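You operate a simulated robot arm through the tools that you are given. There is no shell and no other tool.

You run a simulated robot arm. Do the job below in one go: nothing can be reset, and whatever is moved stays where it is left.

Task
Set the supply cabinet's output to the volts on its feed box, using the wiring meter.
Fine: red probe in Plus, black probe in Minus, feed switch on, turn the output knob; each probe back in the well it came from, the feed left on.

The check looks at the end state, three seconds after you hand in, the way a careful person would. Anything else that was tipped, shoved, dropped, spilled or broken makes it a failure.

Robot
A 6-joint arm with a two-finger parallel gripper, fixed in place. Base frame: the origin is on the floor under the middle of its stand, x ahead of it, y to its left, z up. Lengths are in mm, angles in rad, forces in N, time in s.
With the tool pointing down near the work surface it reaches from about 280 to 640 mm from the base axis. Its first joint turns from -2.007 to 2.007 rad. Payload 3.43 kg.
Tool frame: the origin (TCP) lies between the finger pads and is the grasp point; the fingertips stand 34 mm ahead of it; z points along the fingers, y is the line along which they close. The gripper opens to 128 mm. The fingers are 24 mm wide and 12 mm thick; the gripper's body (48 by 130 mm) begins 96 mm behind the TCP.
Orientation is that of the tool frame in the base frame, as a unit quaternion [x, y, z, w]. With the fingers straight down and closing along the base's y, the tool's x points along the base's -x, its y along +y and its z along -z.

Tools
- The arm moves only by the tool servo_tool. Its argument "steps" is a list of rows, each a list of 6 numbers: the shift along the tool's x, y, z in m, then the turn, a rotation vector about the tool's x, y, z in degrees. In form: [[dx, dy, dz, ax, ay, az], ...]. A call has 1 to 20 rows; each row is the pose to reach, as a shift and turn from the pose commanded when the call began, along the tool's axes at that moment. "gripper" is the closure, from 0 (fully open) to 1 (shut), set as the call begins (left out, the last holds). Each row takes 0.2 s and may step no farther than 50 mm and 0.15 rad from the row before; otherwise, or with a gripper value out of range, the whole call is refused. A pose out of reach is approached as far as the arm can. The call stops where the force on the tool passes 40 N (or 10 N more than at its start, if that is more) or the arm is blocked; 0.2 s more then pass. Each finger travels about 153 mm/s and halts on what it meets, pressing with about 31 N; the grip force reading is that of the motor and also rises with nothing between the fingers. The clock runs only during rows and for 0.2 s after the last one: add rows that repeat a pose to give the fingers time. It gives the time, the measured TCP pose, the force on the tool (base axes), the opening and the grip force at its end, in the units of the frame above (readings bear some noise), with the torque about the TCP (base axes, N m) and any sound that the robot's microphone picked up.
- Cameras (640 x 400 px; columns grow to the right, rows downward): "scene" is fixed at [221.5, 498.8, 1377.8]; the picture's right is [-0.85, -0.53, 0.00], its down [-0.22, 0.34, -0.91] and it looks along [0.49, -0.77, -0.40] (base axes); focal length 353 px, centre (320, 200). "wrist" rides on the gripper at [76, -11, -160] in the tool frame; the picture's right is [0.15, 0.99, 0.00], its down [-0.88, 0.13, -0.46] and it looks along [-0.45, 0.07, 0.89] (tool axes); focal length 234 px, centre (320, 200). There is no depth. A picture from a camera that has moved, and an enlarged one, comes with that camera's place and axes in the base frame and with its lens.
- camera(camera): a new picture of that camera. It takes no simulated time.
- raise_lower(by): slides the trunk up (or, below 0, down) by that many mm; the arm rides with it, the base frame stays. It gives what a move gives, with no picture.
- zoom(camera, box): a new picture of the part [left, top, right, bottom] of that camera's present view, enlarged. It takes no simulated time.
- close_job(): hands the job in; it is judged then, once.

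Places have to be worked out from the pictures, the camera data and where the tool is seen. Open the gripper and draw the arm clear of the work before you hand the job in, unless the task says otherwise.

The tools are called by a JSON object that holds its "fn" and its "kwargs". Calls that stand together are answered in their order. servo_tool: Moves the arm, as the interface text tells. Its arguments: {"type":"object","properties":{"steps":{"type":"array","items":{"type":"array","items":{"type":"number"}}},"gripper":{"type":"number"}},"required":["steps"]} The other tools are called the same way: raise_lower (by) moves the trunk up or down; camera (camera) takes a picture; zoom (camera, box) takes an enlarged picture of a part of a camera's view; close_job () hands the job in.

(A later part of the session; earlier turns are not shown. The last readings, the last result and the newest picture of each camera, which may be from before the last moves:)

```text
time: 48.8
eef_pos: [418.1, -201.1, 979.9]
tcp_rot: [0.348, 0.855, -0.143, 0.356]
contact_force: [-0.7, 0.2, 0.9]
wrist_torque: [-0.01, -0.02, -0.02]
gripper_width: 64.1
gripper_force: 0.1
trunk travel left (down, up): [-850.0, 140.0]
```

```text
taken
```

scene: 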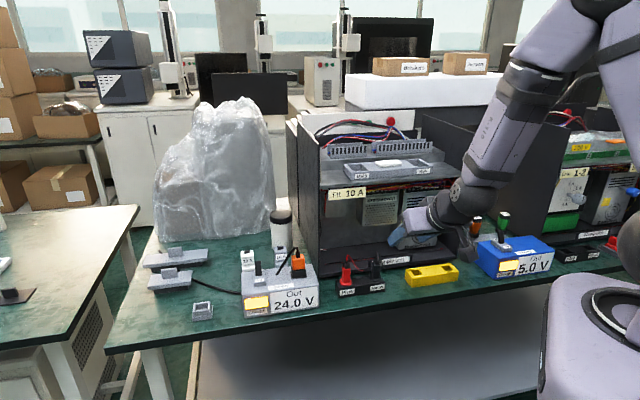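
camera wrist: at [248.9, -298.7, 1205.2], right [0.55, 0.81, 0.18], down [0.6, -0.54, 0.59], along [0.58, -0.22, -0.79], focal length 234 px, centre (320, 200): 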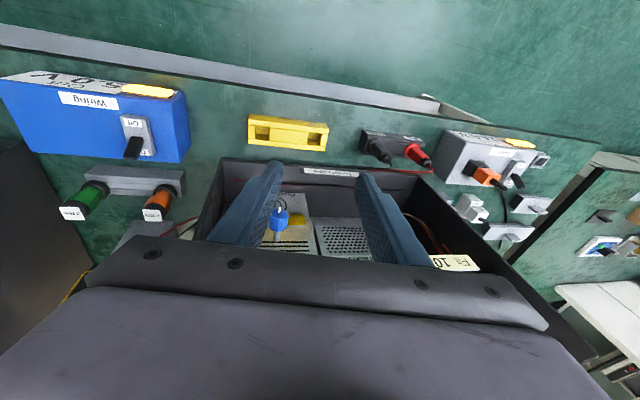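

Good, that pose was reached cleanly. From here (tool pointing sideways of the arm plane) I reduce the tilt back to 10°, which should unwind the wrist to its normal branch.

{"fn": "servo_tool", "kwargs": {"steps": [[0, 0, 0, 0, 5, 0], [0, 0, 0, 0, 10, 0], [0, 0, 0, 0, 15, 0], [0, 0, 0, 0, 20, 0], [0, 0, 0, 0, 25, 0], [0, 0, 0, 0, 30, 0], [0, 0, 0, 0, 35, 0], [0, 0, 0, 0, 35, 0]]}}

{"fn": "camera", "kwargs": {"camera": "wrist"}}

{"fn": "camera", "kwargs": {"camera": "scene"}}

```text
time: 50.6
eef_pos: [417.6, -202.5, 978.9]
tcp_rot: [0.374, 0.923, -0.032, 0.082]
contact_force: [-0.4, 0.9, 0.6]
wrist_torque: [0.01, 0.0, -0.01]
gripper_width: 64.1
gripper_force: 0.1
out of reach, approached as far as the arm can: row 5
trunk travel left (down, up): [-850.0, 140.0]
```

```text
taken
camera wrist: at [335.3, -139.0, 1122.2], right [0.58, 0.81, -0.02], down [0.65, -0.45, 0.6], along [0.48, -0.37, -0.8], focal length 234 px, centre (320, 200)
```

wrist: 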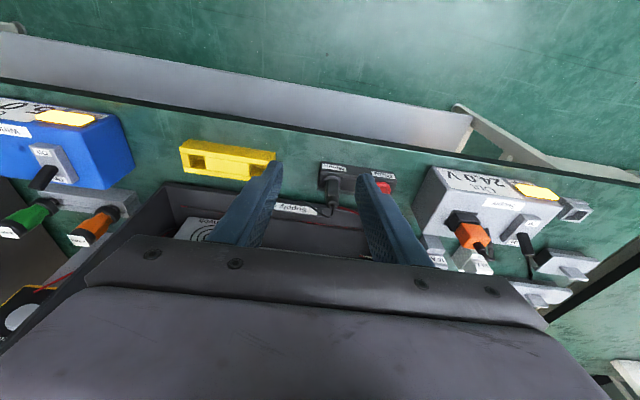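

```text
taken
```

scene: 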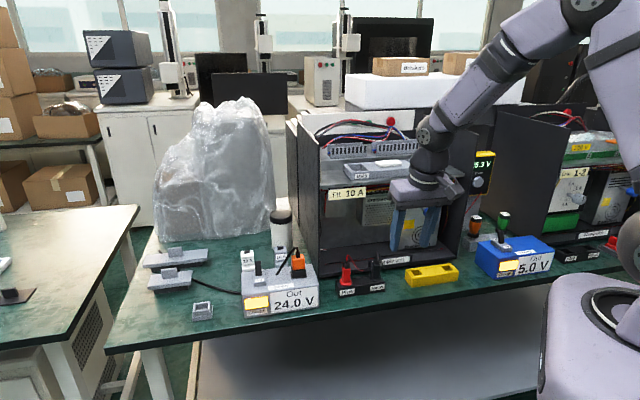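

The wrist is back in its normal branch (tilt 10°). Now I rise to z≈1180 in line with the knob at u≈-12, keeping 10° tilt.

{"fn": "servo_tool", "kwargs": {"steps": [[-0.0142, -0.0196, -0.0231, 0, 0, 0], [-0.0285, -0.0393, -0.0462, 0, 0, 0], [-0.0427, -0.0589, -0.0693, 0, 0, 0], [-0.0569, -0.0785, -0.0924, 0, 0, 0], [-0.0711, -0.0981, -0.1155, 0, 0, 0], [-0.0854, -0.1178, -0.1386, 0, 0, 0], [-0.0996, -0.1374, -0.1617, 0, 0, 0], [-0.1138, -0.157, -0.1848, 0, 0, 0], [-0.1138, -0.157, -0.1848, 0, 0, 0]]}}

{"fn": "camera", "kwargs": {"camera": "scene"}}

```text
time: 52.6
eef_pos: [366.0, -370.2, 1180.1]
tcp_rot: [0.373, 0.923, -0.032, 0.082]
contact_force: [-0.5, -0.1, -0.4]
wrist_torque: [0.0, 0.0, 0.03]
gripper_width: 64.2
gripper_force: 0.1
trunk travel left (down, up): [-850.0, 140.0]
```

```text
taken
```

scene: 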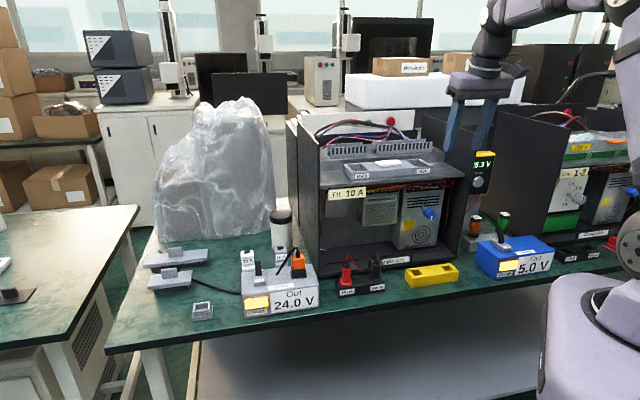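

Reached with the forearm nearly level. I lower the trunk by 240 mm in two steps, which brings the tool in front of the knob height.

{"fn": "raise_lower", "kwargs": {"by": -120}}

{"fn": "raise_lower", "kwargs": {"by": -110}}

{"fn": "camera", "kwargs": {"camera": "scene"}}

{"fn": "camera", "kwargs": {"camera": "wrist"}}

```text
time: 54.1
eef_pos: [367.3, -371.2, 1059.3]
tcp_rot: [0.373, 0.923, -0.033, 0.083]
contact_force: [0.1, -0.2, -1.0]
wrist_torque: [0.01, -0.01, -0.02]
gripper_width: 64.0
gripper_force: 0.0
trunk travel left (down, up): [-730.0, 260.0]
```

```text
time: 55.5
eef_pos: [366.3, -370.8, 950.7]
tcp_rot: [0.374, 0.923, -0.032, 0.083]
contact_force: [0.3, 0.1, -0.5]
wrist_torque: [0.01, 0.03, 0.0]
gripper_width: 63.8
gripper_force: 0.2
trunk travel left (down, up): [-620.0, 370.0]
```

```text
taken
```

scene: 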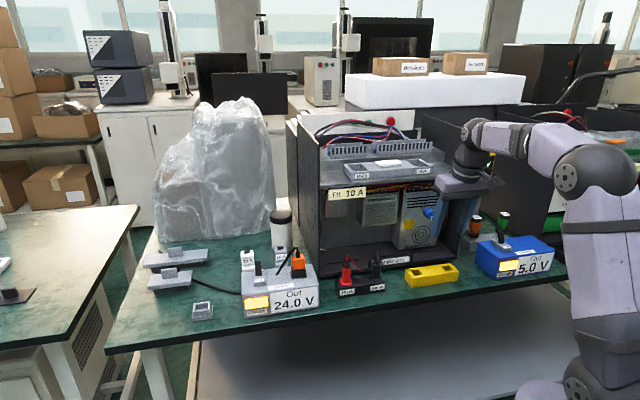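

```text
taken
camera wrist: at [283.9, -306.9, 1093.0], right [0.58, 0.81, -0.02], down [0.65, -0.45, 0.6], along [0.48, -0.37, -0.8], focal length 234 px, centre (320, 200)
```

wrist: 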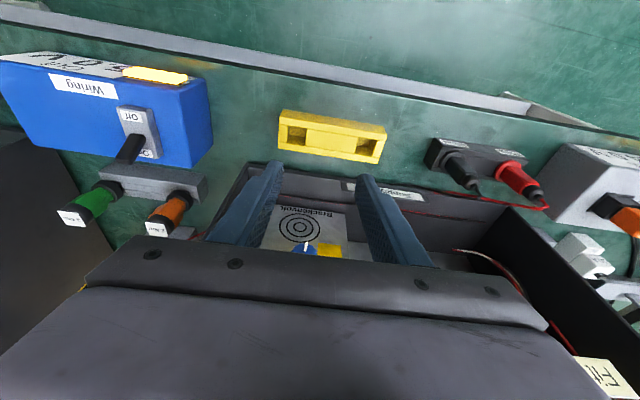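

Trunk lowered, forearm level. Now I tilt the tool to 55° outward in front of the knob.

{"fn": "servo_tool", "kwargs": {"steps": [[-0.0031, 0, 0.0006, 0, -7.5, 0], [-0.0062, 0, 0.0011, 0, -15, 0], [-0.0093, 0, 0.0017, 0, -22.5, 0], [-0.0124, 0, 0.0022, 0, -30, 0], [-0.0155, 0, 0.0028, 0, -37.5, 0], [-0.0186, 0, 0.0033, 0, -45, 0], [-0.0186, 0, 0.0033, 0, -45, 0]]}}

{"fn": "camera", "kwargs": {"camera": "wrist"}}

{"fn": "camera", "kwargs": {"camera": "scene"}}

```text
time: 57.1
eef_pos: [379.7, -381.5, 950.9]
tcp_rot: [0.335, 0.83, -0.164, 0.416]
contact_force: [0.0, -0.1, 0.0]
wrist_torque: [-0.02, 0.0, -0.04]
gripper_width: 64.2
gripper_force: 0.0
trunk travel left (down, up): [-620.0, 370.0]
```

```text
taken
camera wrist: at [246.6, -269.7, 985.1], right [0.62, 0.78, -0.11], down [0.2, -0.03, 0.98], along [0.76, -0.63, -0.17], focal length 234 px, centre (320, 200)
```

wrist: 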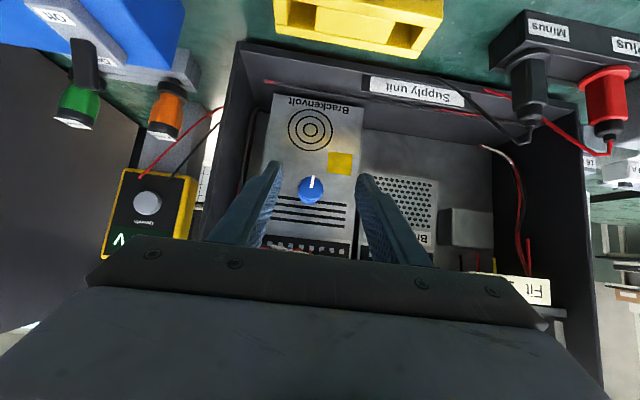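

```text
taken
```

scene: 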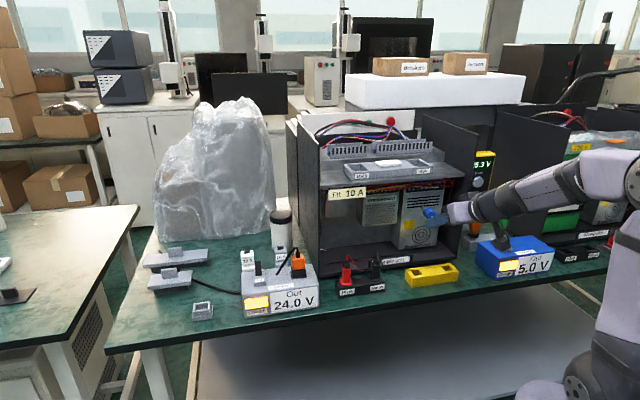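

Reached cleanly; the knob is visible right between the fingers. I zoom to measure its centre.

{"fn": "zoom", "kwargs": {"camera": "wrist", "box": [260, 150, 372, 220]}}

{"fn": "zoom", "kwargs": {"camera": "scene", "box": [400, 170, 480, 220]}}

{"fn": "zoom", "kwargs": {"camera": "scene", "box": [460, 140, 508, 170]}}

```text
5.71 times, centred on (316, 185) of wrist
camera zoom: at [246.6, -269.7, 985.1], right [0.62, 0.78, -0.11], down [0.2, -0.03, 0.98], along [0.76, -0.63, -0.17], focal length 1338 px, centre (343, 286)
```

zoom: 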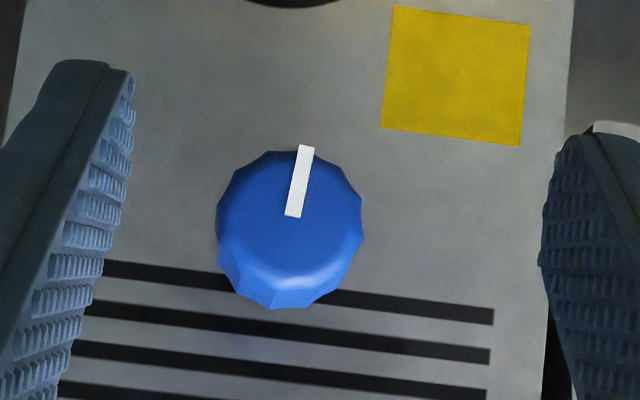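

```text
8.00 times, centred on (440, 195) of scene
camera zoom: at [221.5, 498.8, 1377.8], right [-0.85, -0.53, 0.0], down [-0.22, 0.34, -0.91], along [0.49, -0.77, -0.4], focal length 2824 px, centre (-640, 240)
```

zoom: 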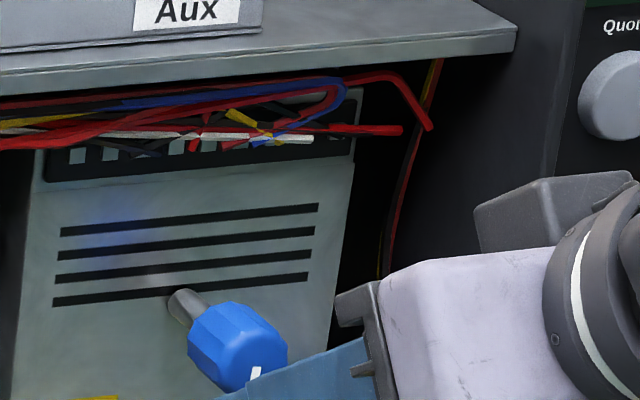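

```text
13.33 times, centred on (484, 155) of scene
camera zoom: at [221.5, 498.8, 1377.8], right [-0.85, -0.53, 0.0], down [-0.22, 0.34, -0.91], along [0.49, -0.77, -0.4], focal length 4707 px, centre (-1867, 800)
```

zoom: 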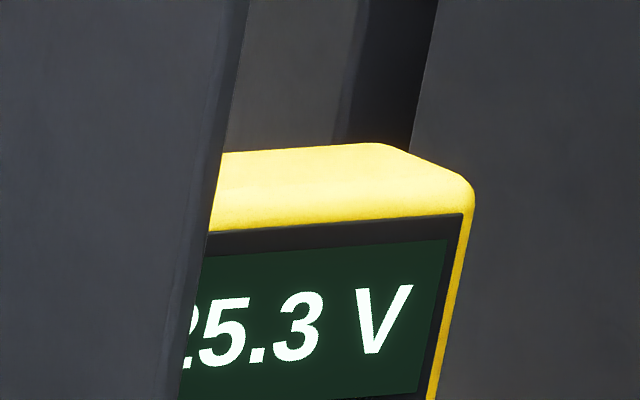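

Meter still reads 25.3 V (visible in the scene camera). Knob front centre ≈ (u -14.5, w 618, z ~930), about 28 mm across. I advance most of the way and re-check alignment.

{"fn": "servo_tool", "kwargs": {"steps": [[-0.0076, -0.0016, 0.0156, 0, 0, 0], [-0.0151, -0.0033, 0.0312, 0, 0, 0], [-0.0227, -0.0049, 0.0468, 0, 0, 0], [-0.0227, -0.0049, 0.0468, 0, 0, 0], [-0.0227, -0.0049, 0.0468, 0, 0, 0]]}}

{"fn": "zoom", "kwargs": {"camera": "wrist", "box": [240, 130, 400, 230]}}

{"fn": "zoom", "kwargs": {"camera": "scene", "box": [390, 170, 490, 232]}}

```text
time: 58.3
eef_pos: [414.0, -423.3, 941.4]
tcp_rot: [0.333, 0.821, -0.173, 0.43]
contact_force: [0.0, 0.2, 0.8]
wrist_torque: [0.03, -0.01, -0.02]
gripper_width: 63.7
gripper_force: 0.1
trunk travel left (down, up): [-620.0, 370.0]
```

```text
4.00 times, centred on (320, 180) of wrist
camera zoom: at [279.4, -309.8, 969.7], right [0.63, 0.77, -0.12], down [0.18, 0.0, 0.98], along [0.76, -0.64, -0.14], focal length 937 px, centre (320, 280)
```

zoom: 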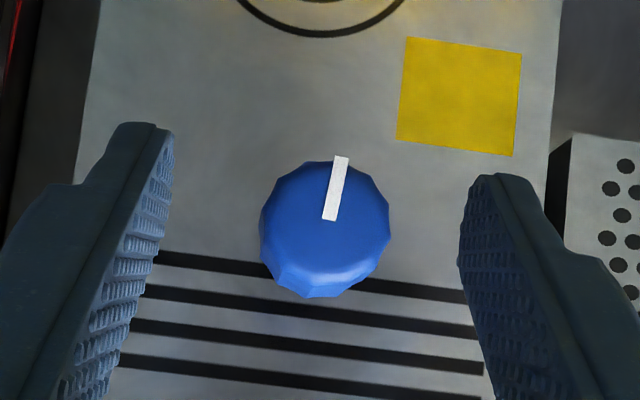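

```text
6.40 times, centred on (440, 201) of scene
camera zoom: at [221.5, 498.8, 1377.8], right [-0.85, -0.53, 0.0], down [-0.22, 0.34, -0.91], along [0.49, -0.77, -0.4], focal length 2260 px, centre (-448, 194)
```

zoom: 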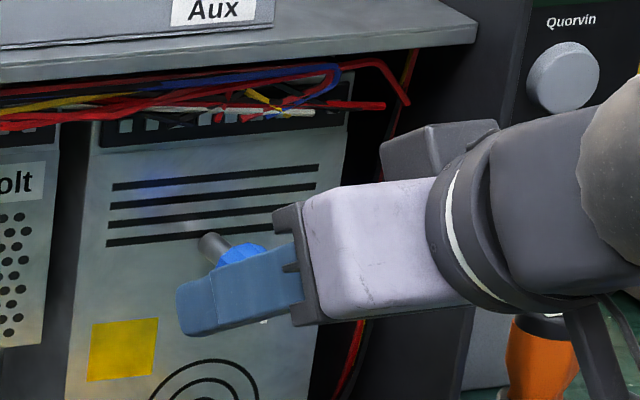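

Alignment is within ~2 mm. I advance the final 34 mm so the open fingers straddle the knob (tips still ~10 mm short of the panel).

{"fn": "servo_tool", "kwargs": {"steps": [[-0.0034, 0.0006, 0.008, 0, 0, 0], [-0.0067, 0.0011, 0.016, 0, 0, 0], [-0.0101, 0.0017, 0.0241, 0, 0, 0], [-0.0134, 0.0022, 0.0321, 0, 0, 0], [-0.0134, 0.0022, 0.0321, 0, 0, 0]]}}

{"fn": "zoom", "kwargs": {"camera": "wrist", "box": [240, 130, 400, 230]}}

{"fn": "zoom", "kwargs": {"camera": "scene", "box": [390, 170, 490, 232]}}

```text
time: 59.5
eef_pos: [438.4, -444.5, 934.8]
tcp_rot: [0.334, 0.821, -0.174, 0.43]
contact_force: [-1.0, -0.4, 0.0]
wrist_torque: [0.0, 0.0, 0.01]
gripper_width: 63.9
gripper_force: 0.1
trunk travel left (down, up): [-620.0, 370.0]
```

```text
4.00 times, centred on (320, 180) of wrist
camera zoom: at [304.7, -330.7, 962.7], right [0.63, 0.77, -0.12], down [0.18, 0.0, 0.98], along [0.76, -0.64, -0.14], focal length 937 px, centre (320, 280)
```

zoom: 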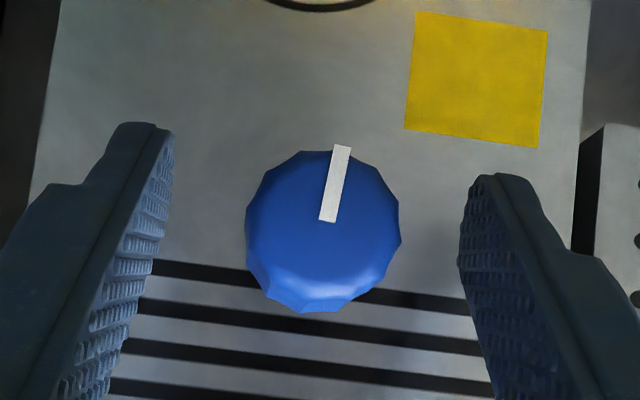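

```text
6.40 times, centred on (440, 201) of scene
camera zoom: at [221.5, 498.8, 1377.8], right [-0.85, -0.53, 0.0], down [-0.22, 0.34, -0.91], along [0.49, -0.77, -0.4], focal length 2260 px, centre (-448, 194)
```

zoom: 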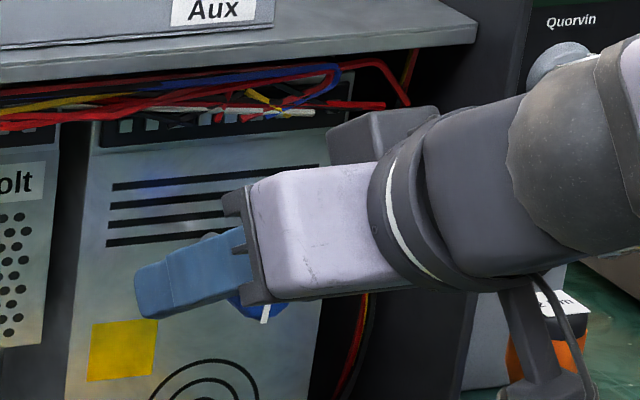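

TCP axis passes through the knob centre within ~0.5 mm. I close on the knob.

{"fn": "servo_tool", "kwargs": {"gripper": 1.0, "steps": [[0, 0, 0, 0, 0, 0], [0, 0, 0, 0, 0, 0], [0, 0, 0, 0, 0, 0]]}}

{"fn": "zoom", "kwargs": {"camera": "wrist", "box": [240, 130, 400, 230]}}

{"fn": "zoom", "kwargs": {"camera": "scene", "box": [460, 140, 508, 170]}}

```text
time: 60.3
eef_pos: [437.4, -445.3, 934.8]
tcp_rot: [0.334, 0.821, -0.174, 0.43]
contact_force: [-2.2, -2.2, -0.3]
wrist_torque: [-0.08, 0.0, -0.12]
gripper_width: 27.2
gripper_force: 45.4
trunk travel left (down, up): [-620.0, 370.0]
```

```text
4.00 times, centred on (320, 180) of wrist
camera zoom: at [304.3, -331.1, 962.7], right [0.63, 0.77, -0.12], down [0.18, 0.0, 0.98], along [0.76, -0.64, -0.14], focal length 937 px, centre (320, 280)
```

zoom: 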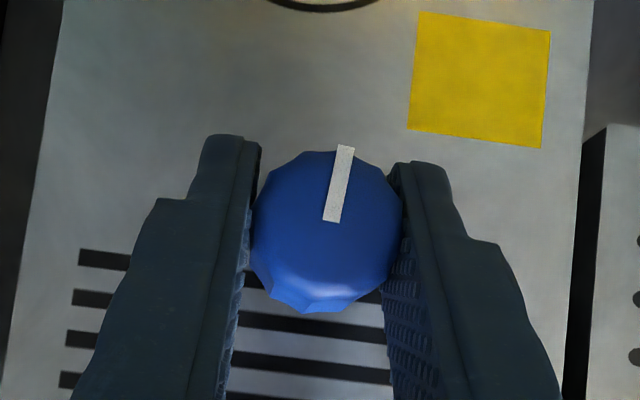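

```text
13.33 times, centred on (484, 155) of scene
camera zoom: at [221.5, 498.8, 1377.8], right [-0.85, -0.53, 0.0], down [-0.22, 0.34, -0.91], along [0.49, -0.77, -0.4], focal length 4707 px, centre (-1867, 800)
```

zoom: 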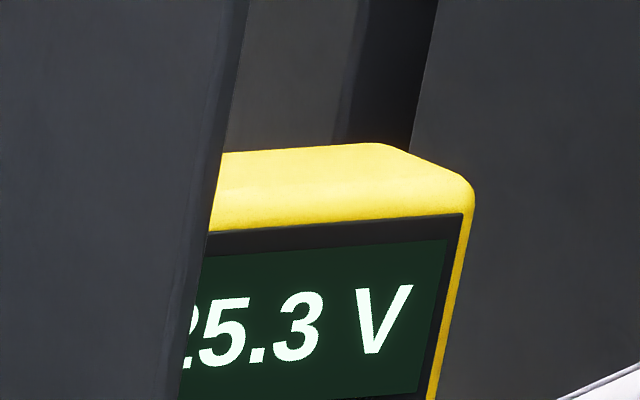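

Gripped (27.2 mm), reading unchanged at 25.3 V. I turn the knob counter-clockwise (seen from the front) by 5° about its own axis and read the meter.

{"fn": "servo_tool", "kwargs": {"steps": [[0, 0.0002, 0, 0.95, 0, -1.37], [0, 0.0004, 0, 1.9, 0, -2.73], [0, 0.0006, 0, 2.85, 0, -4.1], [0, 0.0006, 0, 2.85, 0, -4.1]]}}

{"fn": "zoom", "kwargs": {"camera": "wrist", "box": [240, 130, 400, 230]}}

{"fn": "zoom", "kwargs": {"camera": "scene", "box": [460, 140, 508, 170]}}

```text
time: 61.3
eef_pos: [438.7, -445.4, 933.8]
tcp_rot: [0.314, 0.829, -0.208, 0.414]
contact_force: [-8.0, 0.0, -2.7]
wrist_torque: [0.21, 0.31, -0.18]
gripper_width: 27.3
gripper_force: 45.2
trunk travel left (down, up): [-620.0, 370.0]
```

```text
4.00 times, centred on (320, 180) of wrist
camera zoom: at [306.3, -329.1, 963.7], right [0.62, 0.76, -0.2], down [0.24, 0.06, 0.97], along [0.75, -0.65, -0.14], focal length 937 px, centre (320, 280)
```

zoom: 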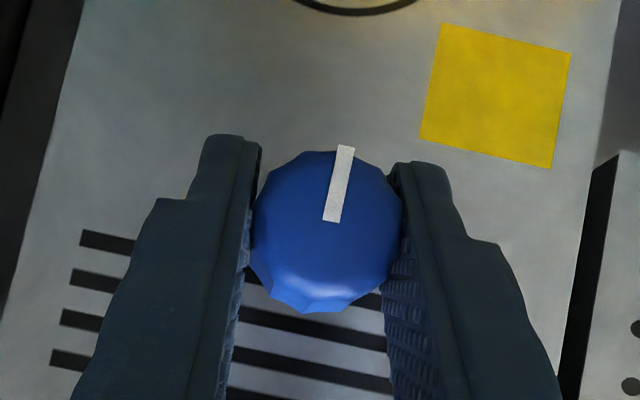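

```text
13.33 times, centred on (484, 155) of scene
camera zoom: at [221.5, 498.8, 1377.8], right [-0.85, -0.53, 0.0], down [-0.22, 0.34, -0.91], along [0.49, -0.77, -0.4], focal length 4707 px, centre (-1867, 800)
```

zoom: 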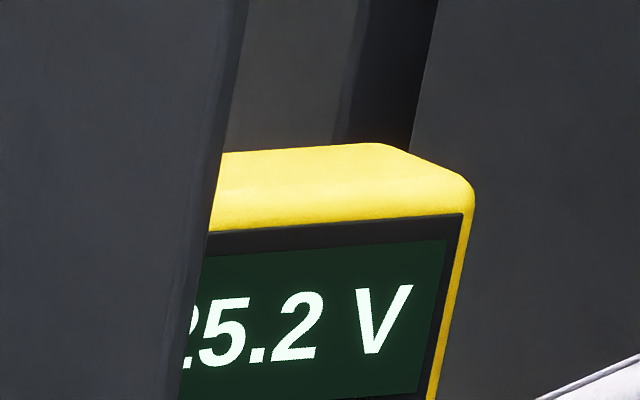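

Reading went 25.3→25.2 V, right direction (~0.02–0.03 V/deg) with modest contact force. I continue another 10° the same way.

{"fn": "servo_tool", "kwargs": {"steps": [[0, 0.0002, 0, 1.43, 0, -2.05], [0, 0.0004, 0, 2.85, 0, -4.1], [0, 0.0006, 0, 4.28, 0, -6.16], [0.0001, 0.0008, 0, 5.7, 0, -8.21], [0.0001, 0.0008, 0, 5.7, 0, -8.21]]}}

{"fn": "zoom", "kwargs": {"camera": "wrist", "box": [240, 130, 400, 230]}}

{"fn": "zoom", "kwargs": {"camera": "scene", "box": [460, 140, 508, 170]}}

```text
time: 62.5
eef_pos: [440.4, -443.4, 934.5]
tcp_rot: [0.274, 0.837, -0.278, 0.383]
contact_force: [-12.5, 0.1, -4.9]
wrist_torque: [0.38, 0.49, -0.42]
gripper_width: 27.5
gripper_force: 45.2
trunk travel left (down, up): [-620.0, 370.0]
```

```text
4.00 times, centred on (320, 180) of wrist
camera zoom: at [310.6, -324.7, 964.5], right [0.58, 0.72, -0.37], down [0.36, 0.18, 0.92], along [0.73, -0.67, -0.15], focal length 937 px, centre (320, 280)
```

zoom: 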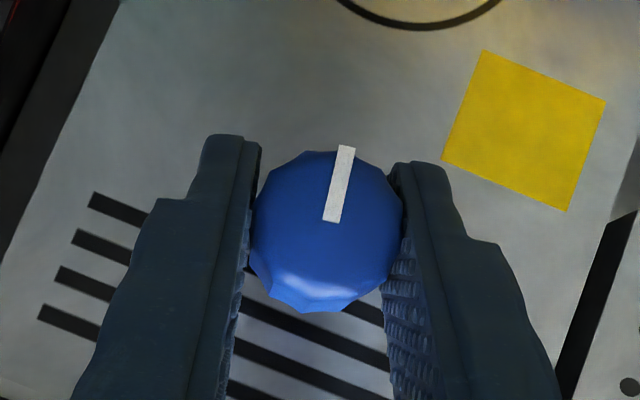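

```text
13.33 times, centred on (484, 155) of scene
camera zoom: at [221.5, 498.8, 1377.8], right [-0.85, -0.53, 0.0], down [-0.22, 0.34, -0.91], along [0.49, -0.77, -0.4], focal length 4707 px, centre (-1867, 800)
```

zoom: 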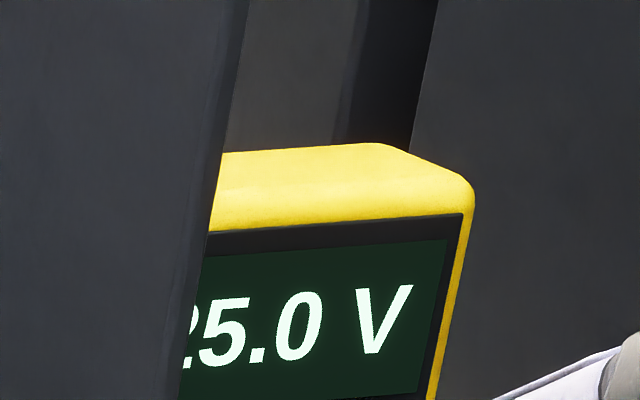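

25.0 V after 15° total, so ~0.02 V/deg; about 50° more is needed. To avoid stress I release, swing the hand back to the other side of neutral (−45°), and will re-grip for a longer stroke.

{"fn": "servo_tool", "kwargs": {"gripper": 0.62, "steps": [[0, 0, 0, 0, 0, 0], [0, 0, 0, 0, 0, 0]]}}

{"fn": "servo_tool", "kwargs": {"steps": [[0.0, -0.0007, 0.0, -4.28, 0, 6.16], [0.0001, -0.0013, 0.0001, -8.55, 0, 12.32], [0.0003, -0.002, 0.0002, -12.83, 0, 18.47], [0.0006, -0.0026, 0.0004, -17.1, 0, 24.63], [0.0009, -0.0031, 0.0006, -21.38, 0, 30.79], [0.0012, -0.0036, 0.0009, -25.65, 0, 36.95], [0.0012, -0.0036, 0.0009, -25.65, 0, 36.95]]}}

{"fn": "zoom", "kwargs": {"camera": "wrist", "box": [240, 130, 400, 230]}}

{"fn": "camera", "kwargs": {"camera": "scene"}}

{"fn": "zoom", "kwargs": {"camera": "scene", "box": [460, 140, 508, 170]}}

```text
time: 63.1
eef_pos: [440.4, -443.6, 935.3]
tcp_rot: [0.274, 0.837, -0.279, 0.382]
contact_force: [0.2, -0.2, 0.2]
wrist_torque: [-0.01, 0.04, 0.0]
gripper_width: 48.8
gripper_force: 0.1
trunk travel left (down, up): [-620.0, 370.0]
```

```text
time: 64.7
eef_pos: [437.5, -447.1, 934.6]
tcp_rot: [0.433, 0.748, 0.046, 0.501]
contact_force: [0.1, 0.4, -0.7]
wrist_torque: [-0.02, -0.02, -0.02]
gripper_width: 48.4
gripper_force: 0.1
trunk travel left (down, up): [-620.0, 370.0]
```

```text
4.00 times, centred on (320, 180) of wrist
camera zoom: at [294.7, -342.4, 952.8], right [0.58, 0.72, 0.39], down [-0.17, -0.36, 0.92], along [0.8, -0.6, -0.09], focal length 937 px, centre (320, 280)
```

zoom: 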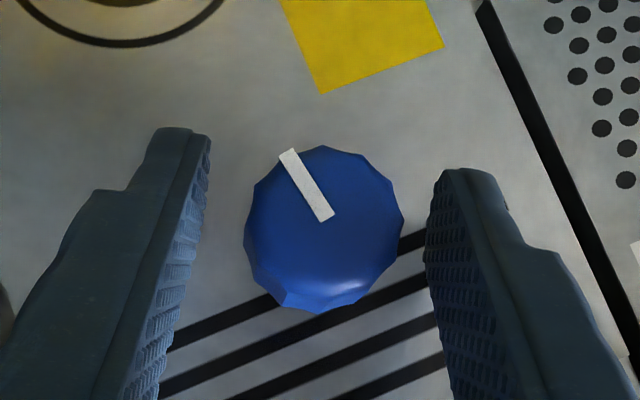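

```text
taken
```

scene: 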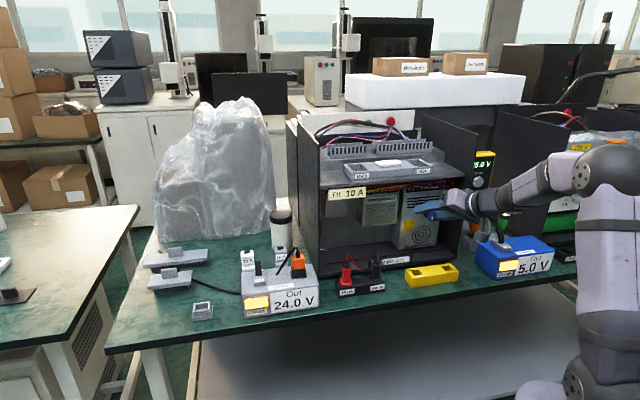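

```text
13.33 times, centred on (484, 155) of scene
camera zoom: at [221.5, 498.8, 1377.8], right [-0.85, -0.53, 0.0], down [-0.22, 0.34, -0.91], along [0.49, -0.77, -0.4], focal length 4707 px, centre (-1867, 800)
```

zoom: 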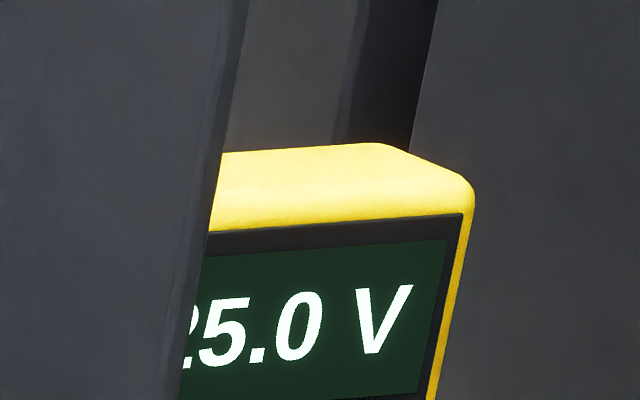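

Reading holds at 25.0 V and the knob stays centred between the fingers. I close again and turn 24° counter-clockwise.

{"fn": "servo_tool", "kwargs": {"gripper": 1.0, "steps": [[0, 0, 0, 0, 0, 0], [0, 0, 0, 0, 0, 0], [0, 0, 0, 0, 0, 0]]}}

{"fn": "servo_tool", "kwargs": {"steps": [[0, 0.0002, 0, 1.71, 0, -2.46], [0, 0.0005, 0, 3.42, 0, -4.93], [0, 0.0007, 0, 5.13, 0, -7.39], [0.0001, 0.0009, 0.0001, 6.84, 0, -9.85], [0.0001, 0.0011, 0.0001, 8.55, 0, -12.32], [0.0002, 0.0013, 0.0001, 10.26, 0, -14.78], [0.0002, 0.0015, 0.0002, 11.97, 0, -17.24], [0.0003, 0.0017, 0.0002, 13.68, 0, -19.7], [0.0003, 0.0017, 0.0002, 13.68, 0, -19.7]]}}

{"fn": "zoom", "kwargs": {"camera": "wrist", "box": [240, 130, 400, 230]}}

{"fn": "zoom", "kwargs": {"camera": "scene", "box": [460, 140, 508, 170]}}

```text
time: 65.5
eef_pos: [437.1, -447.0, 933.4]
tcp_rot: [0.434, 0.748, 0.045, 0.501]
contact_force: [-1.5, -3.3, -2.0]
wrist_torque: [-0.28, -0.24, -0.32]
gripper_width: 27.5
gripper_force: 44.8
trunk travel left (down, up): [-620.0, 370.0]
```

```text
time: 67.5
eef_pos: [438.0, -446.0, 934.6]
tcp_rot: [0.355, 0.811, -0.13, 0.447]
contact_force: [-4.1, -2.6, 0.2]
wrist_torque: [0.05, 0.08, -0.09]
gripper_width: 27.4
gripper_force: 45.1
trunk travel left (down, up): [-620.0, 370.0]
```

```text
4.00 times, centred on (320, 180) of wrist
camera zoom: at [302.7, -334.2, 961.2], right [0.63, 0.77, -0.01], down [0.11, -0.07, 0.99], along [0.77, -0.63, -0.13], focal length 937 px, centre (320, 280)
```

zoom: 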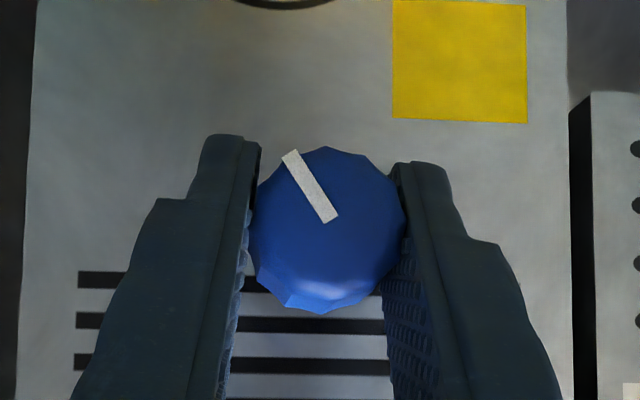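

```text
13.33 times, centred on (484, 155) of scene
camera zoom: at [221.5, 498.8, 1377.8], right [-0.85, -0.53, 0.0], down [-0.22, 0.34, -0.91], along [0.49, -0.77, -0.4], focal length 4707 px, centre (-1867, 800)
```

zoom: 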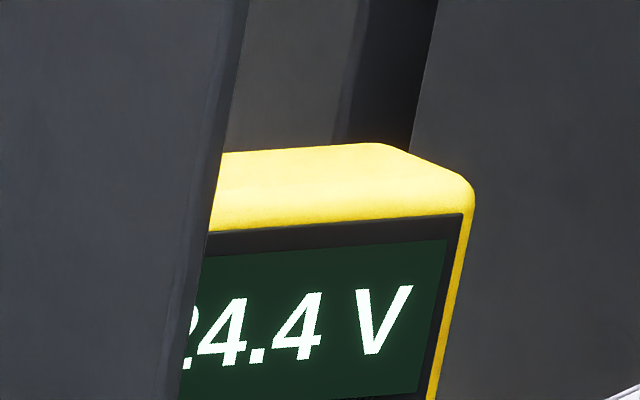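

24.4 V now. I turn another 14° and re-read.

{"fn": "servo_tool", "kwargs": {"steps": [[0, 0.0002, 0, 1.6, 0, -2.3], [0, 0.0004, 0, 3.19, 0, -4.6], [0, 0.0006, 0, 4.79, 0, -6.9], [0.0001, 0.0008, 0, 6.38, 0, -9.2], [0.0001, 0.001, 0.0001, 7.98, 0, -11.5], [0.0001, 0.001, 0.0001, 7.98, 0, -11.5]]}}

{"fn": "zoom", "kwargs": {"camera": "wrist", "box": [240, 130, 400, 230]}}

{"fn": "zoom", "kwargs": {"camera": "scene", "box": [460, 140, 508, 170]}}

```text
time: 68.9
eef_pos: [440.1, -445.4, 934.2]
tcp_rot: [0.303, 0.832, -0.229, 0.405]
contact_force: [-6.5, -2.0, 0.9]
wrist_torque: [0.07, 0.12, -0.08]
gripper_width: 27.5
gripper_force: 45.1
trunk travel left (down, up): [-620.0, 370.0]
```

```text
4.00 times, centred on (320, 180) of wrist
camera zoom: at [308.3, -328.5, 963.8], right [0.61, 0.75, -0.25], down [0.28, 0.1, 0.96], along [0.74, -0.65, -0.15], focal length 937 px, centre (320, 280)
```

zoom: 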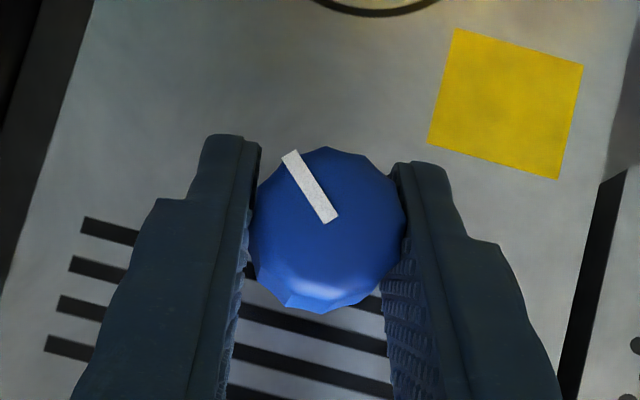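

```text
13.33 times, centred on (484, 155) of scene
camera zoom: at [221.5, 498.8, 1377.8], right [-0.85, -0.53, 0.0], down [-0.22, 0.34, -0.91], along [0.49, -0.77, -0.4], focal length 4707 px, centre (-1867, 800)
```

zoom: 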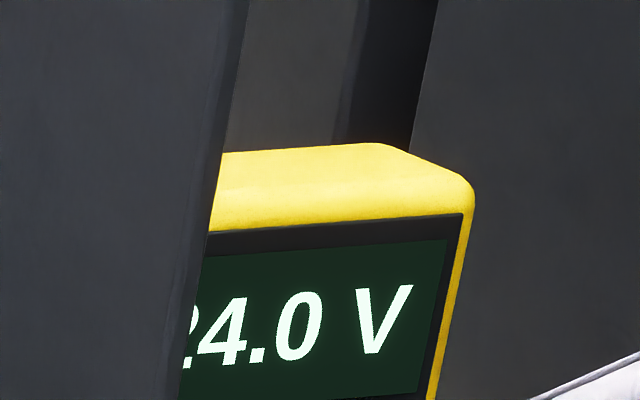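

The meter reads 24.0 V. From the rate (~0.0245 V/deg) the true value is probably ~24.02, so I nudge 0.8° further to centre it and re-read.

{"fn": "servo_tool", "kwargs": {"steps": [[0, 0, 0, 0.23, 0, -0.33], [0, 0.0001, 0, 0.46, 0, -0.66], [0, 0.0001, 0, 0.46, 0, -0.66]]}}

{"fn": "zoom", "kwargs": {"camera": "scene", "box": [460, 140, 508, 170]}}

```text
time: 69.7
eef_pos: [439.3, -445.2, 933.5]
tcp_rot: [0.299, 0.832, -0.236, 0.404]
contact_force: [-5.9, -0.3, 2.6]
wrist_torque: [0.13, 0.17, 0.0]
gripper_width: 27.6
gripper_force: 45.3
trunk travel left (down, up): [-620.0, 370.0]
```

```text
13.33 times, centred on (484, 155) of scene
camera zoom: at [221.5, 498.8, 1377.8], right [-0.85, -0.53, 0.0], down [-0.22, 0.34, -0.91], along [0.49, -0.77, -0.4], focal length 4707 px, centre (-1867, 800)
```

zoom: 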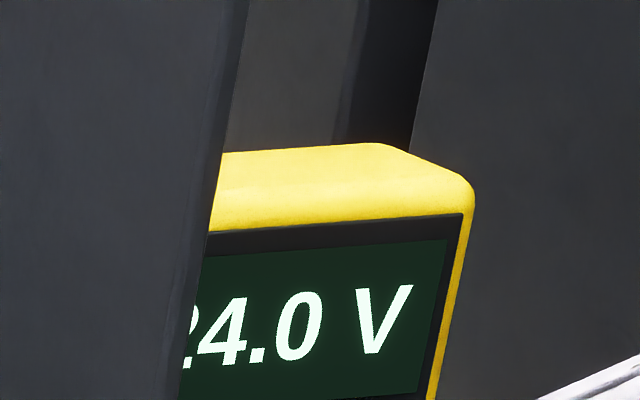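

Still 24.0 V. I release the knob in place and check that the reading holds.

{"fn": "servo_tool", "kwargs": {"gripper": 0.5, "steps": [[0, 0, 0, 0, 0, 0], [0, 0, 0, 0, 0, 0], [0, 0, 0, 0, 0, 0]]}}

{"fn": "zoom", "kwargs": {"camera": "scene", "box": [460, 140, 508, 170]}}

{"fn": "camera", "kwargs": {"camera": "wrist"}}

```text
time: 70.5
eef_pos: [440.4, -445.5, 932.6]
tcp_rot: [0.299, 0.832, -0.236, 0.403]
contact_force: [0.7, 0.8, -0.2]
wrist_torque: [0.0, 0.02, 0.02]
gripper_width: 64.0
gripper_force: 0.0
trunk travel left (down, up): [-620.0, 370.0]
```

```text
13.33 times, centred on (484, 155) of scene
camera zoom: at [221.5, 498.8, 1377.8], right [-0.85, -0.53, 0.0], down [-0.22, 0.34, -0.91], along [0.49, -0.77, -0.4], focal length 4707 px, centre (-1867, 800)
```

zoom: 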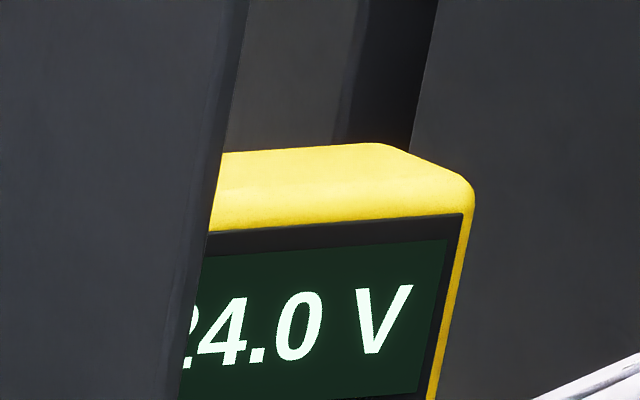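

```text
taken
camera wrist: at [309.2, -328.4, 963.1], right [0.61, 0.75, -0.27], down [0.29, 0.11, 0.95], along [0.74, -0.66, -0.15], focal length 234 px, centre (320, 200)
```

wrist: 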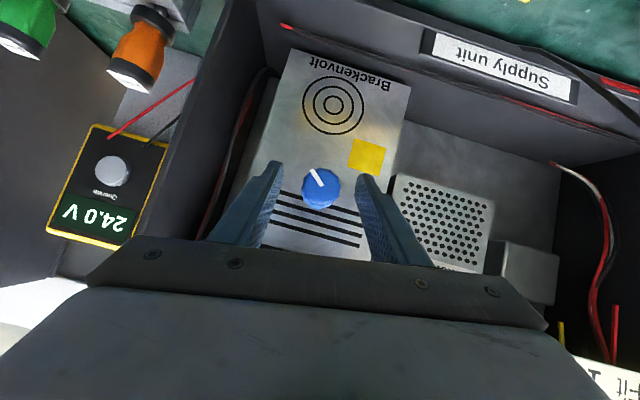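

Wrist camera also shows the full "24.0 V". I back straight out from the knob 90 mm, then undo the hand twist.

{"fn": "servo_tool", "kwargs": {"steps": [[0.0128, 0, -0.0185, 0, 0, 0], [0.0257, 0, -0.037, 0, 0, 0], [0.0385, 0, -0.0554, 0, 0, 0], [0.0513, 0, -0.0739, 0, 0, 0], [0.0513, 0, -0.0739, -2.5, 0, 3.6], [0.0513, 0, -0.0739, -5, 0, 7.2], [0.0513, 0, -0.0739, -5, 0, 7.2]]}}

{"fn": "zoom", "kwargs": {"camera": "scene", "box": [460, 140, 508, 170]}}

{"fn": "camera", "kwargs": {"camera": "scene"}}

```text
time: 72.1
eef_pos: [374.5, -383.1, 936.0]
tcp_rot: [0.326, 0.821, -0.19, 0.428]
contact_force: [0.2, -0.2, 1.2]
wrist_torque: [0.0, -0.01, 0.01]
gripper_width: 63.8
gripper_force: 0.1
out of reach, approached as far as the arm can: row 1
trunk travel left (down, up): [-620.0, 370.0]
```

```text
13.33 times, centred on (484, 155) of scene
camera zoom: at [221.5, 498.8, 1377.8], right [-0.85, -0.53, 0.0], down [-0.22, 0.34, -0.91], along [0.49, -0.77, -0.4], focal length 4707 px, centre (-1867, 800)
```

zoom: 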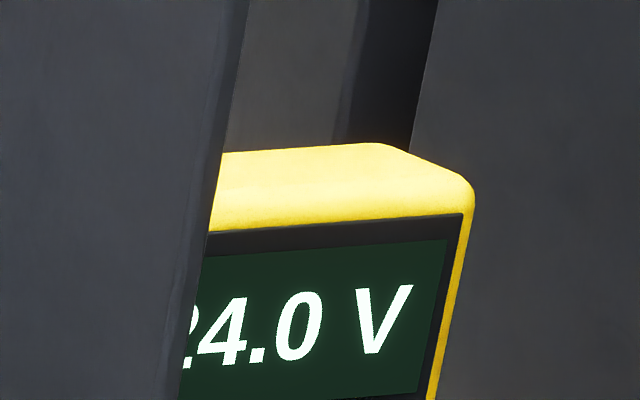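

```text
taken
```

scene: 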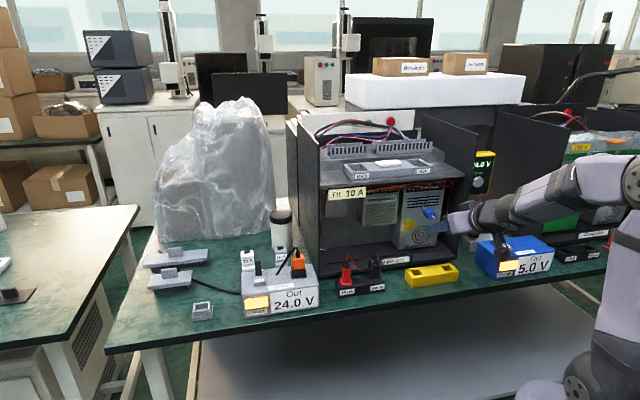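

Knob untouched after retreat (24.0 V holds). I swing the tool back to the 10° tilt at (u -12, w 520, z 950) so I can restore the trunk height.

{"fn": "servo_tool", "kwargs": {"steps": [[-0.0005, 0.0002, -0.0035, -0.29, 7.64, 0.15], [-0.001, 0.0004, -0.0069, -0.58, 15.28, 0.29], [-0.0015, 0.0007, -0.0104, -0.88, 22.92, 0.44], [-0.0019, 0.0009, -0.0139, -1.17, 30.55, 0.58], [-0.0024, 0.0011, -0.0173, -1.46, 38.19, 0.73], [-0.0029, 0.0013, -0.0208, -1.75, 45.83, 0.87], [-0.0029, 0.0013, -0.0208, -1.75, 45.83, 0.87]]}}

{"fn": "camera", "kwargs": {"camera": "wrist"}}

```text
time: 73.7
eef_pos: [338.3, -372.1, 923.6]
tcp_rot: [0.367, 0.918, 0.046, 0.147]
contact_force: [-0.5, 0.3, -0.7]
wrist_torque: [-0.04, -0.02, -0.04]
gripper_width: 64.0
gripper_force: 0.0
out of reach, approached as far as the arm can: row 1, 2, 3, 4, 5, 6, 7
trunk travel left (down, up): [-620.0, 370.0]
```

```text
taken
camera wrist: at [229.8, -324.0, 1056.0], right [0.55, 0.82, 0.15], down [0.56, -0.5, 0.67], along [0.62, -0.28, -0.73], focal length 234 px, centre (320, 200)
```

wrist: 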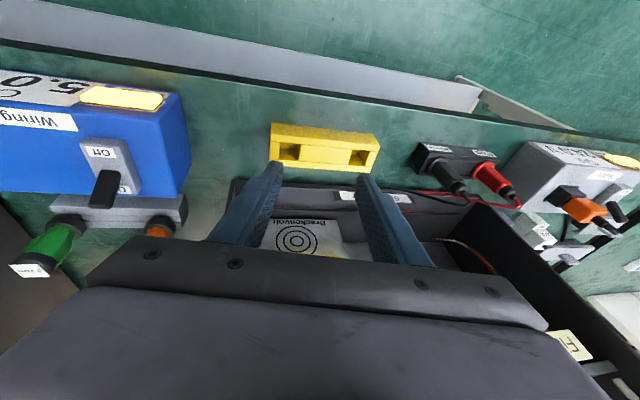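

The wrist slipped into its flipped branch again (from the knob turning); same cure as before. First I restore the trunk by +230 mm (clear space above).

{"fn": "raise_lower", "kwargs": {"by": 115}}

{"fn": "raise_lower", "kwargs": {"by": 115}}

{"fn": "camera", "kwargs": {"camera": "wrist"}}

{"fn": "camera", "kwargs": {"camera": "scene"}}

```text
time: 75.2
eef_pos: [338.7, -372.4, 1039.5]
tcp_rot: [0.365, 0.918, 0.045, 0.146]
contact_force: [0.6, -0.4, -0.1]
wrist_torque: [0.0, -0.02, 0.0]
gripper_width: 64.0
gripper_force: 0.1
trunk travel left (down, up): [-735.0, 255.0]
```

```text
time: 76.6
eef_pos: [338.6, -372.9, 1153.5]
tcp_rot: [0.365, 0.918, 0.045, 0.146]
contact_force: [-0.5, 0.0, -0.1]
wrist_torque: [0.05, -0.01, -0.01]
gripper_width: 64.0
gripper_force: 0.2
trunk travel left (down, up): [-850.0, 140.0]
```

```text
taken
camera wrist: at [229.9, -323.9, 1285.7], right [0.55, 0.82, 0.15], down [0.56, -0.5, 0.67], along [0.62, -0.28, -0.73], focal length 234 px, centre (320, 200)
```

wrist: 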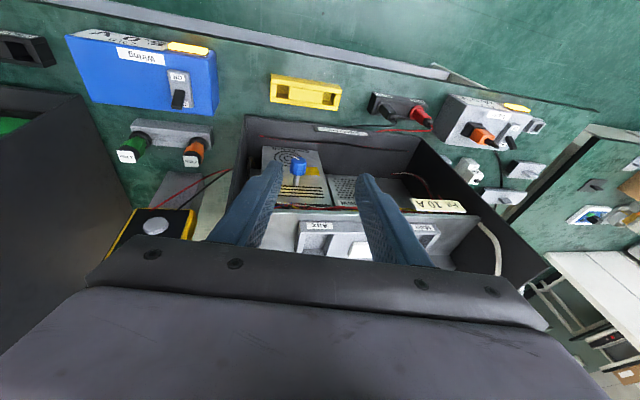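

```text
taken
```

scene: 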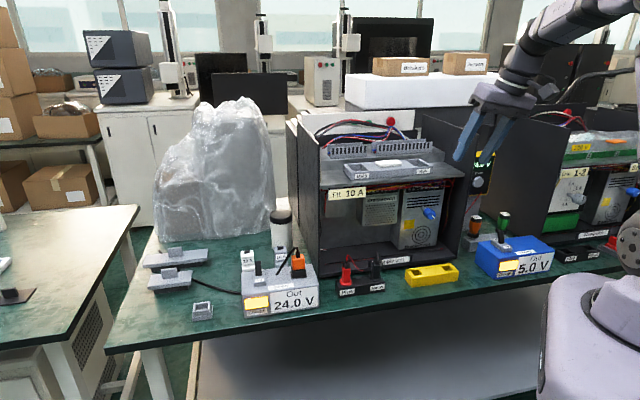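

I go to the known unwinding pose (416,-203,975) with 45° tilt, as done before.

{"fn": "servo_tool", "kwargs": {"steps": [[0.0129, 0.0176, 0.0237, 1.33, -3.9, -0.45], [0.0258, 0.0353, 0.0473, 2.66, -7.8, -0.91], [0.0387, 0.0529, 0.071, 3.99, -11.7, -1.36], [0.0516, 0.0705, 0.0947, 5.33, -15.6, -1.81], [0.0645, 0.0881, 0.1183, 6.66, -19.49, -2.26], [0.0774, 0.1058, 0.142, 7.99, -23.39, -2.72], [0.0903, 0.1234, 0.1656, 9.32, -27.29, -3.17], [0.1032, 0.141, 0.1893, 10.65, -31.19, -3.62], [0.1032, 0.141, 0.1893, 10.65, -31.19, -3.62]]}}

```text
time: 78.6
eef_pos: [415.6, -204.4, 976.0]
tcp_rot: [0.348, 0.856, -0.144, 0.354]
contact_force: [0.6, 0.2, 0.5]
wrist_torque: [-0.03, -0.02, 0.01]
gripper_width: 64.0
gripper_force: 0.0
trunk travel left (down, up): [-850.0, 140.0]
```

Reached without complaint. Now reduce the tilt to 10° here to unwind the wrist.

{"fn": "servo_tool", "kwargs": {"steps": [[0, 0, 0, 0, 5, 0], [0, 0, 0, 0, 10, 0], [0, 0, 0, 0, 15, 0], [0, 0, 0, 0, 20, 0], [0, 0, 0, 0, 25, 0], [0, 0, 0, 0, 30, 0], [0, 0, 0, 0, 35, 0], [0, 0, 0, 0, 35, 0]]}}

{"fn": "camera", "kwargs": {"camera": "wrist"}}

{"fn": "camera", "kwargs": {"camera": "scene"}}

```text
time: 80.4
eef_pos: [417.0, -203.2, 976.2]
tcp_rot: [0.375, 0.923, -0.033, 0.08]
contact_force: [-0.2, 0.4, 0.1]
wrist_torque: [-0.02, 0.0, 0.03]
gripper_width: 64.1
gripper_force: 0.0
out of reach, approached as far as the arm can: row 5
trunk travel left (down, up): [-850.0, 140.0]
```

```text
taken
camera wrist: at [334.9, -139.6, 1120.0], right [0.59, 0.81, -0.03], down [0.66, -0.46, 0.6], along [0.48, -0.37, -0.8], focal length 234 px, centre (320, 200)
```

wrist: 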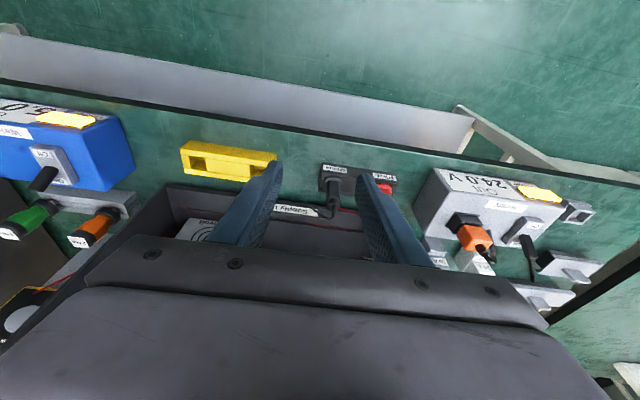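

```text
taken
```

scene: 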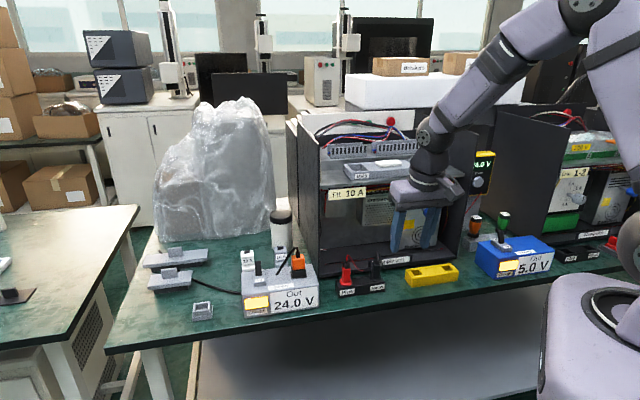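

Back in the normal branch and the meter still shows 24.0 V. I move above the black probe in Minus and check alignment.

{"fn": "servo_tool", "kwargs": {"gripper": 0.6, "steps": [[-0.0239, 0.0081, 0.0126, 0, 0, 0], [-0.0478, 0.0163, 0.0252, 0, 0, 0], [-0.0716, 0.0244, 0.0378, 0, 0, 0], [-0.0955, 0.0325, 0.0504, 0, 0, 0], [-0.0955, 0.0325, 0.0504, 0, 0, 0]]}}

{"fn": "zoom", "kwargs": {"camera": "wrist", "box": [220, 100, 420, 225]}}

```text
time: 81.6
eef_pos: [511.2, -253.0, 941.6]
tcp_rot: [0.373, 0.924, -0.033, 0.08]
contact_force: [1.1, -0.2, 0.5]
wrist_torque: [-0.02, -0.01, 0.0]
gripper_width: 51.3
gripper_force: 0.1
trunk travel left (down, up): [-850.0, 140.0]
```

```text
3.20 times, centred on (320, 162) of wrist
camera zoom: at [430.5, -188.4, 1085.2], right [0.59, 0.81, -0.03], down [0.66, -0.46, 0.6], along [0.48, -0.37, -0.8], focal length 749 px, centre (320, 320)
```

zoom: 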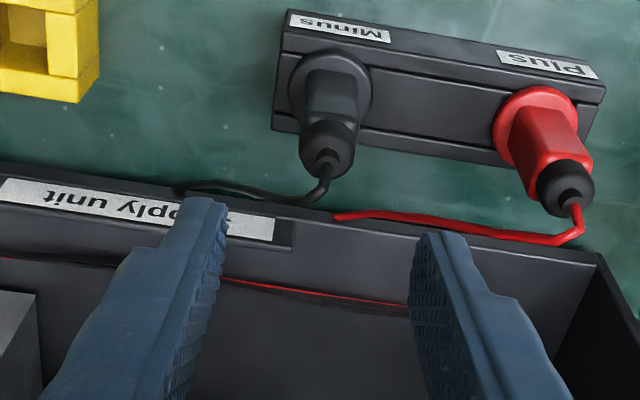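

The black probe sits ~2 mm left of centre of the view versus when I released it; I correct by +2.3 mm and descend 108 mm to straddle it.

{"fn": "servo_tool", "kwargs": {"steps": [[0.0047, 0.0023, 0.0265, 0, 0, 0], [0.0094, 0.0023, 0.0531, 0, 0, 0], [0.0132, 0.0023, 0.0743, 0, 0, 0], [0.016, 0.0023, 0.0903, 0, 0, 0], [0.0188, 0.0023, 0.1062, 0, 0, 0], [0.0188, 0.0023, 0.1062, 0, 0, 0]]}}

{"fn": "zoom", "kwargs": {"camera": "wrist", "box": [220, 100, 420, 225]}}

{"fn": "zoom", "kwargs": {"camera": "scene", "box": [310, 210, 410, 272]}}

```text
time: 83.0
eef_pos: [514.1, -249.5, 833.7]
tcp_rot: [0.374, 0.923, -0.033, 0.081]
contact_force: [0.5, -0.8, -0.4]
wrist_torque: [0.01, 0.03, -0.01]
gripper_width: 51.3
gripper_force: 0.1
trunk travel left (down, up): [-850.0, 140.0]
```

```text
3.20 times, centred on (320, 162) of wrist
camera zoom: at [433.1, -185.0, 978.0], right [0.59, 0.81, -0.03], down [0.66, -0.45, 0.6], along [0.48, -0.37, -0.8], focal length 749 px, centre (320, 320)
```

zoom: 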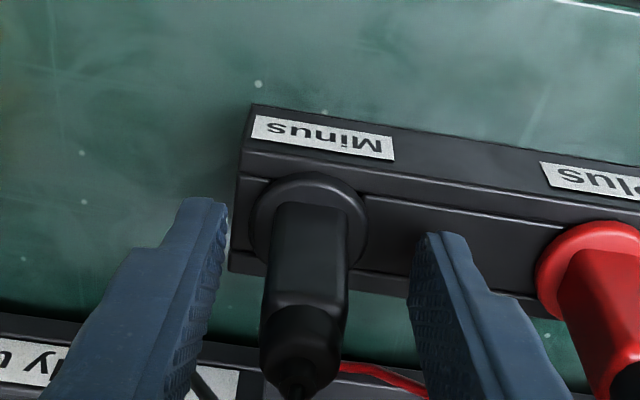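

```text
6.40 times, centred on (360, 241) of scene
camera zoom: at [221.5, 498.8, 1377.8], right [-0.85, -0.53, 0.0], down [-0.22, 0.34, -0.91], along [0.49, -0.77, -0.4], focal length 2260 px, centre (64, -62)
```

zoom: 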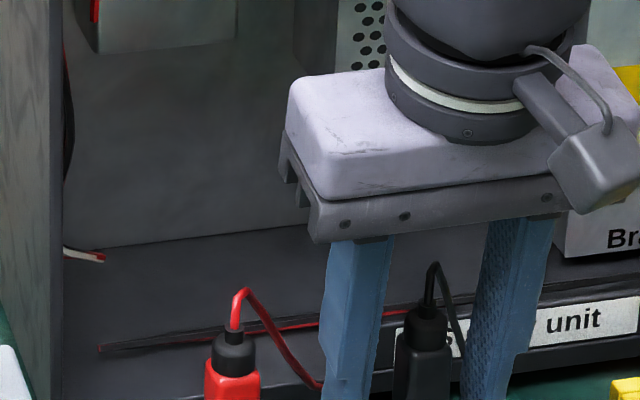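

I overshot slightly: the probe is ~3.6 mm right of centre between the fingers. I shift back and close.

{"fn": "servo_tool", "kwargs": {"steps": [[-0.0004, -0.0018, 0, 0, 0, 0], [-0.0007, -0.0036, 0, 0, 0, 0], [-0.0007, -0.0036, 0, 0, 0, 0]]}}

{"fn": "zoom", "kwargs": {"camera": "wrist", "box": [220, 100, 420, 225]}}

```text
time: 83.8
eef_pos: [512.6, -253.3, 833.1]
tcp_rot: [0.375, 0.923, -0.034, 0.081]
contact_force: [-1.0, -0.1, 0.0]
wrist_torque: [-0.02, -0.03, 0.0]
gripper_width: 50.9
gripper_force: 0.0
trunk travel left (down, up): [-850.0, 140.0]
```

```text
3.20 times, centred on (320, 162) of wrist
camera zoom: at [431.1, -189.3, 978.0], right [0.59, 0.81, -0.03], down [0.66, -0.45, 0.6], along [0.48, -0.37, -0.8], focal length 749 px, centre (320, 320)
```

zoom: 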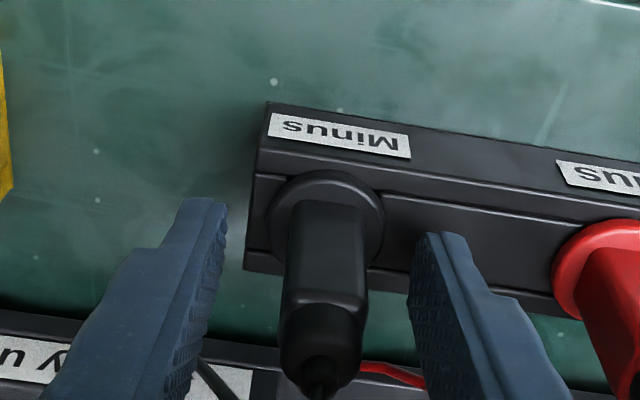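

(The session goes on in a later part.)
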